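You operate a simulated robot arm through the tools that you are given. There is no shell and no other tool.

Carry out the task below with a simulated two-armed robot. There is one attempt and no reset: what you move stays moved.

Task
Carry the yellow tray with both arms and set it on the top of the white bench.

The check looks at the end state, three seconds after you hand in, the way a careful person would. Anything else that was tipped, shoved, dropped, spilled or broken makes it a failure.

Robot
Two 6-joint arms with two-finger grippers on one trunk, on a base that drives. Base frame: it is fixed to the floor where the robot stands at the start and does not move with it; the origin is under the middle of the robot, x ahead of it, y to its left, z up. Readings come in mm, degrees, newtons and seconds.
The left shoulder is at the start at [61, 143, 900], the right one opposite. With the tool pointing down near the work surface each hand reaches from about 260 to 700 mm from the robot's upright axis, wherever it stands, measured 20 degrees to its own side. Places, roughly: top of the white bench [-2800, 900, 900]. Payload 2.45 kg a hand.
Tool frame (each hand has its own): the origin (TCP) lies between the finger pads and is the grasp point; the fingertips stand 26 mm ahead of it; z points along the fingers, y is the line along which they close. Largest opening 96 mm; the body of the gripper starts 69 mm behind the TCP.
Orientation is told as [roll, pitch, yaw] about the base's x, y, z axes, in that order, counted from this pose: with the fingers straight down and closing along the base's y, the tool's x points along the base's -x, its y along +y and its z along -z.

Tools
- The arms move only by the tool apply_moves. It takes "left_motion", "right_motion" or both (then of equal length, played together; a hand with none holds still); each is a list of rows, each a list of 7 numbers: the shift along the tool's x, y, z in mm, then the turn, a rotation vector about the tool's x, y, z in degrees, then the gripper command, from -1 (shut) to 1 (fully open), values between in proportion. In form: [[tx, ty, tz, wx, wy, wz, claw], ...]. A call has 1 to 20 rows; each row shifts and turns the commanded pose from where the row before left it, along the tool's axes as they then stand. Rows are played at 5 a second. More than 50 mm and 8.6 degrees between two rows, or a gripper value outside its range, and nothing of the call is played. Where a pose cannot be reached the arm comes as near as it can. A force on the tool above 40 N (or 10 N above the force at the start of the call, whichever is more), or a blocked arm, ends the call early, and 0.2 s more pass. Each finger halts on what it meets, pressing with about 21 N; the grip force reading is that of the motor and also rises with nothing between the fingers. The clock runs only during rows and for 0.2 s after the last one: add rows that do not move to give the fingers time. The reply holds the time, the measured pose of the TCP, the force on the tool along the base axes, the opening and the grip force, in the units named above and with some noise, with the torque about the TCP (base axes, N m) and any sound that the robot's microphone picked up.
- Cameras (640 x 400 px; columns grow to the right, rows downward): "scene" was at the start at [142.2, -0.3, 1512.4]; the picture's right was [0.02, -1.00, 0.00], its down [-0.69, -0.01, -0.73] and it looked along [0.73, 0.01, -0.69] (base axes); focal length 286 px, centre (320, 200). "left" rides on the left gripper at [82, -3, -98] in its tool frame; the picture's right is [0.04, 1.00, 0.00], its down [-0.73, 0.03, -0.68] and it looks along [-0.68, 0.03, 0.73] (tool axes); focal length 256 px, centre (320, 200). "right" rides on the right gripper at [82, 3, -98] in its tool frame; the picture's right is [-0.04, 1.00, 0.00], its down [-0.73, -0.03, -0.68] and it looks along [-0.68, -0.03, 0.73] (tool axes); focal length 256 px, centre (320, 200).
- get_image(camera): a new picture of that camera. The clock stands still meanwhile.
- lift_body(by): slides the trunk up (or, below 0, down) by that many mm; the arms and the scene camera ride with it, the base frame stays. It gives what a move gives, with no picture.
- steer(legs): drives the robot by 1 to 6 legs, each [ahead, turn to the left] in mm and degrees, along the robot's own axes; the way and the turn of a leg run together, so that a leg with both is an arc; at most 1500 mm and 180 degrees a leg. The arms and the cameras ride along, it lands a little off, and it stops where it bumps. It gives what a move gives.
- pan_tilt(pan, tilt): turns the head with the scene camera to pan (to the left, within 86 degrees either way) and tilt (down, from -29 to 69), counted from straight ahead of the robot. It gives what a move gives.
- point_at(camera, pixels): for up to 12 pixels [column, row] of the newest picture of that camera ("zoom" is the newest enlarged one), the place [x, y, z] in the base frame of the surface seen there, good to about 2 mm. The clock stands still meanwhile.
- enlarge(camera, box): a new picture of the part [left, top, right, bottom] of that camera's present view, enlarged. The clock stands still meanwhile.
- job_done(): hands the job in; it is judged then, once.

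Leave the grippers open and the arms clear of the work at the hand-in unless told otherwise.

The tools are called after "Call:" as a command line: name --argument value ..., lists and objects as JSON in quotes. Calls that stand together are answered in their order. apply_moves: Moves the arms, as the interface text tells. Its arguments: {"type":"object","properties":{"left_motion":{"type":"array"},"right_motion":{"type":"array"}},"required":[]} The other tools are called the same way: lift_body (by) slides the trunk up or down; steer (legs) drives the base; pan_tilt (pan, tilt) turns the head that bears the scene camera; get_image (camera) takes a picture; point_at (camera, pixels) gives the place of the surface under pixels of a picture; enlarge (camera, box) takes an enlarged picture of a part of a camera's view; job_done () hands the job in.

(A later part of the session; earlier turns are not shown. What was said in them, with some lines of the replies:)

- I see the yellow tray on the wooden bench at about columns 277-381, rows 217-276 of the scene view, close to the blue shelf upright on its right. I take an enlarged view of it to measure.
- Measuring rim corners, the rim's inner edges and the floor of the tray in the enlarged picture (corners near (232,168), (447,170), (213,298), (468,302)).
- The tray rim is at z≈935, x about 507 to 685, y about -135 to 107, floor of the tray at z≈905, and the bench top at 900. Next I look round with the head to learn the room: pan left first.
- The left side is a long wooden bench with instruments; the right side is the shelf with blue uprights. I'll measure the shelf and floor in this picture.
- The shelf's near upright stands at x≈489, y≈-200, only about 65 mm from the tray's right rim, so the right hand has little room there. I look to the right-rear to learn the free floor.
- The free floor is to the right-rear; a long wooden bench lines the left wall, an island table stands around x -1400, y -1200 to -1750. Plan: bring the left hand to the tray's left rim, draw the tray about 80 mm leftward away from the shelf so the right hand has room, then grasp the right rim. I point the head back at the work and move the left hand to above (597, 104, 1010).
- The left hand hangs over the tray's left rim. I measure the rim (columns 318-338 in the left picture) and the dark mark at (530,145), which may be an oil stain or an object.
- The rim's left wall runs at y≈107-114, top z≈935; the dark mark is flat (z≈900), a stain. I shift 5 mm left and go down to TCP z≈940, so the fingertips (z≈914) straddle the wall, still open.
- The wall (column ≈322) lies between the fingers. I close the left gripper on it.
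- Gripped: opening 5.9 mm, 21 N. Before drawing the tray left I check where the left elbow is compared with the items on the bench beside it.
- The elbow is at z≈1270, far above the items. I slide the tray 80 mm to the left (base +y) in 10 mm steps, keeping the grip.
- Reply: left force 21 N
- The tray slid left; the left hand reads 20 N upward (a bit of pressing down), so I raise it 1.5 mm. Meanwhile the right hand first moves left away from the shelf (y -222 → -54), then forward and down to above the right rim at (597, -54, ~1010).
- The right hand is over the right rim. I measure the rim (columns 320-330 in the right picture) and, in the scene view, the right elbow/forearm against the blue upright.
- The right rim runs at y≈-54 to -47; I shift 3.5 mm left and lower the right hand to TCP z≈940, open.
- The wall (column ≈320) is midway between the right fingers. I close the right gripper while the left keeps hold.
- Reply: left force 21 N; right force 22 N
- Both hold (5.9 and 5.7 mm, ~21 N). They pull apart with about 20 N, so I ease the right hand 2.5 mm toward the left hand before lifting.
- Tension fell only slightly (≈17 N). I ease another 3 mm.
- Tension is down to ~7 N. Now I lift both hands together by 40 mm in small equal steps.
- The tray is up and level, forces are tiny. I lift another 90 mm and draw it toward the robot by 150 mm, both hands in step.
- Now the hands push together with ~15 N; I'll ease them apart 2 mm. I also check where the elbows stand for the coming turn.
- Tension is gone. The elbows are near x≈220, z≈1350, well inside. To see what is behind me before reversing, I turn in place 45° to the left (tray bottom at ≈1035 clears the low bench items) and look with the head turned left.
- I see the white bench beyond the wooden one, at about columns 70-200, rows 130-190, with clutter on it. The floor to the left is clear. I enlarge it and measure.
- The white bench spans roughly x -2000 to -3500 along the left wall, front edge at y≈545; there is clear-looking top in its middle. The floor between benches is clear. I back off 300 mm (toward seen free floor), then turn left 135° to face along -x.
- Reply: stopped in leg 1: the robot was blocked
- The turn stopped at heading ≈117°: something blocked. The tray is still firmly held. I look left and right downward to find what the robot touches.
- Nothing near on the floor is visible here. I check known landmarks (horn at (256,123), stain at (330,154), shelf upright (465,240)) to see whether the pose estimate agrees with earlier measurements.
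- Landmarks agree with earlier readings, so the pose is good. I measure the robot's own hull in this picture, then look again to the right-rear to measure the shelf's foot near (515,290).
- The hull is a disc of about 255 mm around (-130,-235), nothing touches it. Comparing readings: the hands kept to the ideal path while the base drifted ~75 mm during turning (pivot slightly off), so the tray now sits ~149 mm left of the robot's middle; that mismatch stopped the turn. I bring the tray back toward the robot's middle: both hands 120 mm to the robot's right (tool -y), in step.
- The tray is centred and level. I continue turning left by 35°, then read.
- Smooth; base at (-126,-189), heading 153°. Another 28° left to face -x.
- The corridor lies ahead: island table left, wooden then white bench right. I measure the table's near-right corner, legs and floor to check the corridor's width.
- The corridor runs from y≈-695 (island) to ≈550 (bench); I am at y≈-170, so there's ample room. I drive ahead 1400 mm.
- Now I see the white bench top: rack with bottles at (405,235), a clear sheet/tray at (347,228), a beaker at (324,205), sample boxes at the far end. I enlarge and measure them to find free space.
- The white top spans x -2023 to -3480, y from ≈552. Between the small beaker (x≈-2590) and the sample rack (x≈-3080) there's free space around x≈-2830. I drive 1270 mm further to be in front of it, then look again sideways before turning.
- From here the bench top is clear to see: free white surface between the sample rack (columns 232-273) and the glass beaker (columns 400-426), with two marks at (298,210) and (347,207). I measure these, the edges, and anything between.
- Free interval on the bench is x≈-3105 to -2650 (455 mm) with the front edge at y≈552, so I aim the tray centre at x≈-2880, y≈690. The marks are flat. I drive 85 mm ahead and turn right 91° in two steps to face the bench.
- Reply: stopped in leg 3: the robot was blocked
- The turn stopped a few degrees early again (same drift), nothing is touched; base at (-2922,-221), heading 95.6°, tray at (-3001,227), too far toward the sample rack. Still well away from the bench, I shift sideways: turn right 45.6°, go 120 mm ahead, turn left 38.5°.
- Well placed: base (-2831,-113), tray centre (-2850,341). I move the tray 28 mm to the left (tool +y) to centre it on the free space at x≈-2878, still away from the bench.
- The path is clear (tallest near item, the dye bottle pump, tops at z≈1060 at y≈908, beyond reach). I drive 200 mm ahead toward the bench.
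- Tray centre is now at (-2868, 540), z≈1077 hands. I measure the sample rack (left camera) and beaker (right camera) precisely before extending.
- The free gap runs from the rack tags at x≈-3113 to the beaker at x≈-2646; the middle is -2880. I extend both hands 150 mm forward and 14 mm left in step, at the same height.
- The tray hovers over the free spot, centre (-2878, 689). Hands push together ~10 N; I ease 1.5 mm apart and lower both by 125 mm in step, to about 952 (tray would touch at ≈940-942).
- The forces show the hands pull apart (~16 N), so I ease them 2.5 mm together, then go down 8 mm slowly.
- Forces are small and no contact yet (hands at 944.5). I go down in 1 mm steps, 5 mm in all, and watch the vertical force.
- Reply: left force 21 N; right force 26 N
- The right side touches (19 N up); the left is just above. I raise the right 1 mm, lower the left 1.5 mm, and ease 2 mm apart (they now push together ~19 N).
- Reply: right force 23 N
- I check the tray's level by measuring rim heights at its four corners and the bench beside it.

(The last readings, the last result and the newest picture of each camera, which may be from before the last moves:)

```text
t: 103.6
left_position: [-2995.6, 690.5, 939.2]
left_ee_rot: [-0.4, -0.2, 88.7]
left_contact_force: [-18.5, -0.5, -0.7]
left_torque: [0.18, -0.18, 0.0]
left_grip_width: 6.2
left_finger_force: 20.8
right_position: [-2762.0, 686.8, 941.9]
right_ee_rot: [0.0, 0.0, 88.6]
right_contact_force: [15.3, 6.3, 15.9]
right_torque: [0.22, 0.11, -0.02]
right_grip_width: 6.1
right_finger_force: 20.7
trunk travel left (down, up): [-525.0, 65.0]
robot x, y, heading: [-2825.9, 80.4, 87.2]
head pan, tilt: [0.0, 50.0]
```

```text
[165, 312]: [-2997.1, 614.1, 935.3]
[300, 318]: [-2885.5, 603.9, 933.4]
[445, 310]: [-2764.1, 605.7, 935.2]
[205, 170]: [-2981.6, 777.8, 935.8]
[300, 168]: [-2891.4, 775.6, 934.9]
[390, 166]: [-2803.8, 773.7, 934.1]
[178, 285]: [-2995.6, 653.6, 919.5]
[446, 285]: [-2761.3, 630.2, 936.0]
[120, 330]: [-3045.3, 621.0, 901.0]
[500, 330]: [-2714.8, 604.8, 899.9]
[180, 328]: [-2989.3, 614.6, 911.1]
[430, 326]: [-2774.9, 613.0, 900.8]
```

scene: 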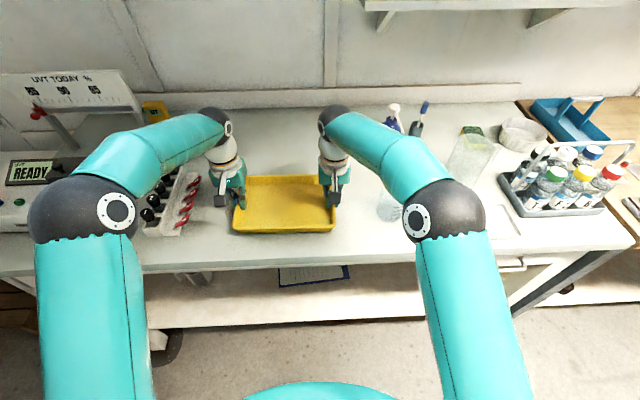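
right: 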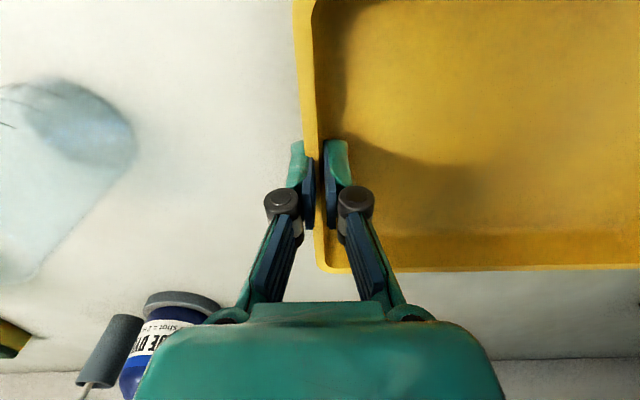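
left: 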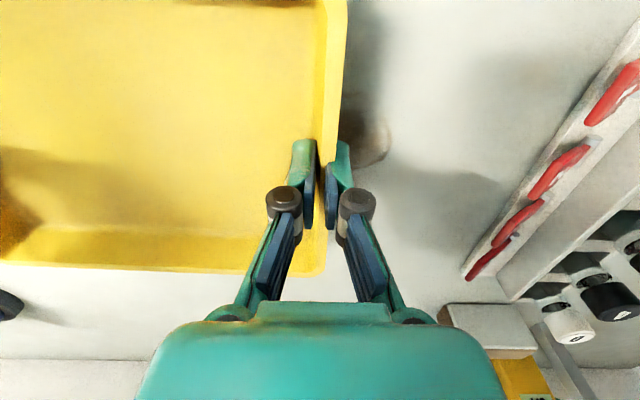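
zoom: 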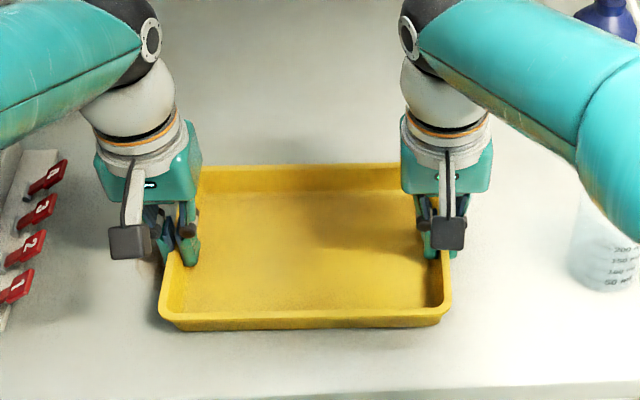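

All corners of the rim read z≈935, the same as when it stood on the first bench: the tray rests flat. I ease the sideways push once more (1 mm each), then open both grippers to about half (48 mm).

Call:
apply_moves --left_motion '[[0, 0.8, 0.5, 0, 0, 0, -1], [0, 0, 0, 0, 0, 0, -1], [0, 0, 0, 0, 0, 0, -1]]' --right_motion '[[0, -0.8, -0.5, 0, 0, 0, -1], [0, 0, 0, 0, 0, 0, -1], [0, 0, 0, 0, 0, 0, -1]]'

Call:
apply_moves --left_motion '[[0, 0, 0, 0, 0, 0, -0.6], [0, 0, 0, 0, 0, 0, -0.3], [0, 0, 0, 0, 0, 0, 0], [0, 0, 0, 0, 0, 0, 0], [0, 0, 0, 0, 0, 0, 0]]' --right_motion '[[0, 0, 0, 0, 0, 0, -0.6], [0, 0, 0, 0, 0, 0, -0.3], [0, 0, 0, 0, 0, 0, 0], [0, 0, 0, 0, 0, 0, 0], [0, 0, 0, 0, 0, 0, 0]]'

Call:
get_image --camera "left"

Call:
get_image --camera "right"

```text
t: 104.4
left_position: [-2995.3, 692.3, 938.7]
left_ee_rot: [-0.5, -0.1, 88.7]
left_contact_force: [-10.0, -3.2, 2.2]
left_torque: [-0.23, -0.29, -0.21]
left_grip_width: 6.1
left_finger_force: 20.6
right_position: [-2762.2, 684.4, 942.7]
right_ee_rot: [0.2, 0.1, 88.8]
right_contact_force: [10.4, 3.6, 8.1]
right_torque: [0.62, 0.19, -0.21]
right_grip_width: 6.0
right_finger_force: 20.8
trunk travel left (down, up): [-525.0, 65.0]
robot x, y, heading: [-2820.7, 83.2, 87.1]
head pan, tilt: [0.0, 50.0]
```

```text
t: 105.6
left_position: [-2996.2, 693.4, 938.7]
left_ee_rot: [-0.5, -0.1, 88.8]
left_contact_force: [0.2, 0.0, -0.1]
left_torque: [-0.02, 0.01, 0.02]
left_grip_width: 47.9
left_finger_force: 0.0
right_position: [-2760.8, 686.9, 941.6]
right_ee_rot: [0.2, 0.0, 88.8]
right_contact_force: [0.3, 0.0, 0.1]
right_torque: [0.02, -0.01, 0.0]
right_grip_width: 48.1
right_finger_force: 0.0
trunk travel left (down, up): [-525.0, 65.0]
robot x, y, heading: [-2823.4, 83.8, 87.1]
head pan, tilt: [0.0, 50.0]
```

```text
taken
```

left: 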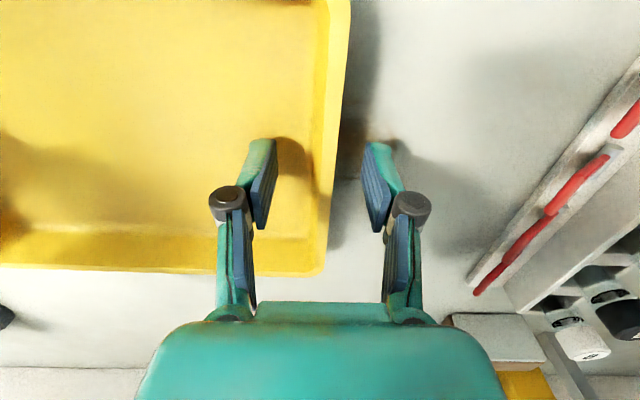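

```text
taken
```

right: 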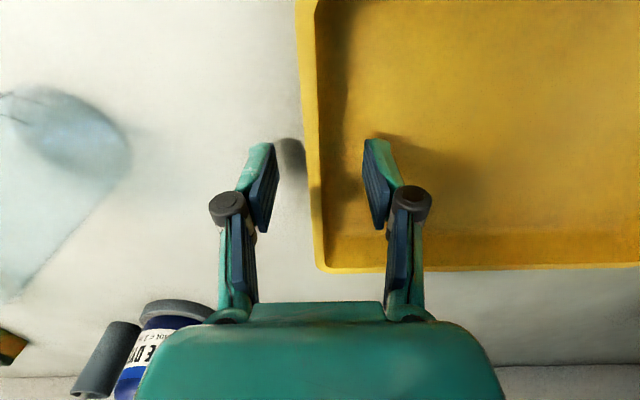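

Both grippers are free of the wall (47.9 / 48.1 mm, zero force), the tray did not move. I raise both hands straight up 130 mm.

Call:
apply_moves --left_motion '[[0, 0, -8, 0, 0, 0, 0], [0, 0, -12, 0, 0, 0, 0], [0, 0, -20, 0, 0, 0, 0], [0, 0, -25, 0, 0, 0, 0], [0, 0, -25, 0, 0, 0, 0], [0, 0, -25, 0, 0, 0, 0], [0, 0, -20, 0, 0, 0, 0], [0, 0, 0, 0, 0, 0, 0]]' --right_motion '[[0, 0, -8, 0, 0, 0, 0], [0, 0, -12, 0, 0, 0, 0], [0, 0, -20, 0, 0, 0, 0], [0, 0, -25, 0, 0, 0, 0], [0, 0, -25, 0, 0, 0, 0], [0, 0, -25, 0, 0, 0, 0], [0, 0, -20, 0, 0, 0, 0], [0, 0, 0, 0, 0, 0, 0]]'

Call:
get_image --camera "scene"

```text
t: 107.4
left_position: [-2997.7, 692.9, 1073.7]
left_ee_rot: [-0.6, -0.1, 88.6]
left_contact_force: [1.0, 0.6, -0.7]
left_torque: [0.02, 0.0, 0.02]
left_grip_width: 47.9
left_finger_force: 0.0
right_position: [-2759.9, 687.3, 1078.3]
right_ee_rot: [0.3, 0.0, 88.7]
right_contact_force: [0.3, -0.4, -0.1]
right_torque: [-0.01, 0.02, 0.04]
right_grip_width: 48.1
right_finger_force: 0.1
trunk travel left (down, up): [-525.0, 65.0]
robot x, y, heading: [-2820.6, 85.6, 87.2]
head pan, tilt: [0.0, 50.0]
```

```text
taken
```

scene: 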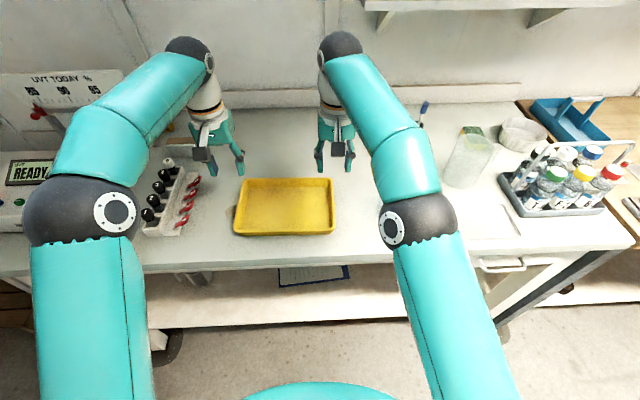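

The tray stands on the white bench by itself. I draw both hands back 190 mm toward the robot at this height, opening the grippers fully.

Call:
apply_moves --left_motion '[[10, 0, -5, 0, 0, 0, 0.3], [20, 0, -5, 0, 0, 0, 0.6], [20, 0, -5, 0, 0, 0, 1], [20, 0, -5, 0, 0, 0, 1], [25, 0, 0, 0, 0, 0, 1], [25, 0, 0, 0, 0, 0, 1], [25, 0, 0, 0, 0, 0, 1], [25, 0, 0, 0, 0, 0, 1], [20, 0, 0, 0, 0, 0, 1], [0, 0, 0, 0, 0, 0, 1]]' --right_motion '[[10, 0, -5, 0, 0, 0, 0.3], [20, 0, -5, 0, 0, 0, 0.6], [20, 0, -5, 0, 0, 0, 1], [20, 0, -5, 0, 0, 0, 1], [25, 0, 0, 0, 0, 0, 1], [25, 0, 0, 0, 0, 0, 1], [25, 0, 0, 0, 0, 0, 1], [25, 0, 0, 0, 0, 0, 1], [20, 0, 0, 0, 0, 0, 1], [0, 0, 0, 0, 0, 0, 1]]'

Call:
steer --legs '[[-150, 0]]'

Call:
get_image --camera "scene"

```text
t: 109.6
left_position: [-3000.5, 502.0, 1091.6]
left_ee_rot: [-0.5, -0.1, 88.8]
left_contact_force: [0.3, -0.2, 0.0]
left_torque: [0.02, 0.06, 0.01]
left_grip_width: 96.1
left_finger_force: 0.0
right_position: [-2766.1, 495.1, 1097.7]
right_ee_rot: [0.1, 0.0, 88.7]
right_contact_force: [0.6, 0.5, 0.1]
right_torque: [-0.05, 0.01, -0.02]
right_grip_width: 95.9
right_finger_force: 0.1
trunk travel left (down, up): [-525.0, 65.0]
robot x, y, heading: [-2820.9, 82.1, 87.2]
head pan, tilt: [0.0, 50.0]
```

```text
t: 111.0
left_position: [-3009.3, 349.2, 1092.4]
left_ee_rot: [-0.4, -0.2, 88.7]
left_contact_force: [0.2, 0.0, 0.0]
left_torque: [0.07, -0.02, -0.04]
left_grip_width: 96.0
left_finger_force: 0.0
right_position: [-2772.3, 341.1, 1098.9]
right_ee_rot: [0.1, -0.1, 88.5]
right_contact_force: [-0.4, -0.8, 0.2]
right_torque: [0.03, -0.02, -0.02]
right_grip_width: 96.0
right_finger_force: 0.1
trunk travel left (down, up): [-525.0, 65.0]
robot x, y, heading: [-2831.0, -62.6, 87.2]
head pan, tilt: [0.0, 50.0]
```

```text
taken
```

scene: 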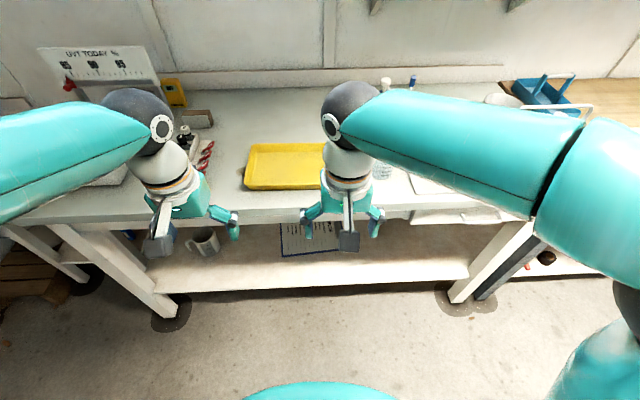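

The arms are clear of the bench with open grippers. One last check of tray and neighbours.

Call:
pan_tilt --pan 0 --tilt 35

Call:
enlarge --camera "scene" --box '[60, 100, 480, 340]'

Call:
point_at --camera "zoom" --pixels '[[290, 260], [390, 268], [310, 195], [380, 195], [340, 230], [340, 270], [485, 240]]'

```text
t: 111.7
left_position: [-3009.0, 350.5, 1092.4]
left_ee_rot: [-0.5, -0.2, 88.7]
left_contact_force: [0.1, -0.6, -0.4]
left_torque: [-0.02, -0.03, 0.0]
left_grip_width: 96.1
left_finger_force: 0.1
right_position: [-2772.8, 343.6, 1098.5]
right_ee_rot: [0.2, 0.0, 88.6]
right_contact_force: [-0.7, 0.1, -0.4]
right_torque: [0.0, -0.02, 0.01]
right_grip_width: 95.9
right_finger_force: 0.1
trunk travel left (down, up): [-525.0, 65.0]
robot x, y, heading: [-2829.0, -67.9, 87.4]
head pan, tilt: [0.0, 35.0]
```

```text
1.52 times, centred on (270, 220) of scene
```

zoom: 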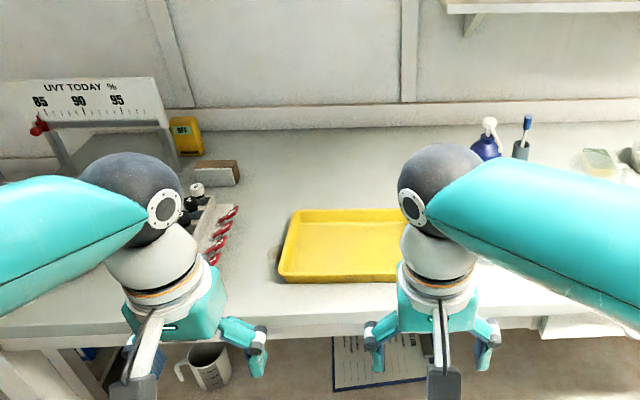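

```text
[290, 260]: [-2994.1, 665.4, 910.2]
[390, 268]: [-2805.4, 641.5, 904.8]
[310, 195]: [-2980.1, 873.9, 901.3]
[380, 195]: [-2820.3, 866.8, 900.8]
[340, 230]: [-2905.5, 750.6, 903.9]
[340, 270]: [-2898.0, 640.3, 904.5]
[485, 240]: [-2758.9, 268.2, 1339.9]
```

The tray lies flat on the white bench (floor of the tray at z≈904.5 on a top of 900), the rack, beaker and bottles stand as before, and both grippers are open and clear. I hand the job in.

Call:
job_done

```text
The job is handed in.
```

The yellow tray is on top of the white bench. Both arms carried it there, and I've handed the job in. It sits at about x -2880, y 690, with its near edge about 50 mm back from the front of the bench.

- **Tray:** it lies flat. Before I let go, the rim measured about 935 mm all round, the same as on the first bench. It did not move when the grippers opened.
- **Other items:** nothing else on either bench or on the shelf was touched, as far as I could see. The sample rack, glass beaker and dye bottle next to the tray stand where they were.
- **Stains:** the tray covers the flat blue dye mark on the bench top and comes close to a brown one. No other free spot within reach avoided both.
- **Sliding the tray:** before lifting, I slid it about 80 mm left on the first bench so the right hand could clear the shelf.
- **Turns that stopped early:** two turns of the base ended early with a "blocked" message. I saw nothing touching the robot either time. The likely cause is the base drifting while it turned.

Both grippers are open, and the arms are back from the bench.
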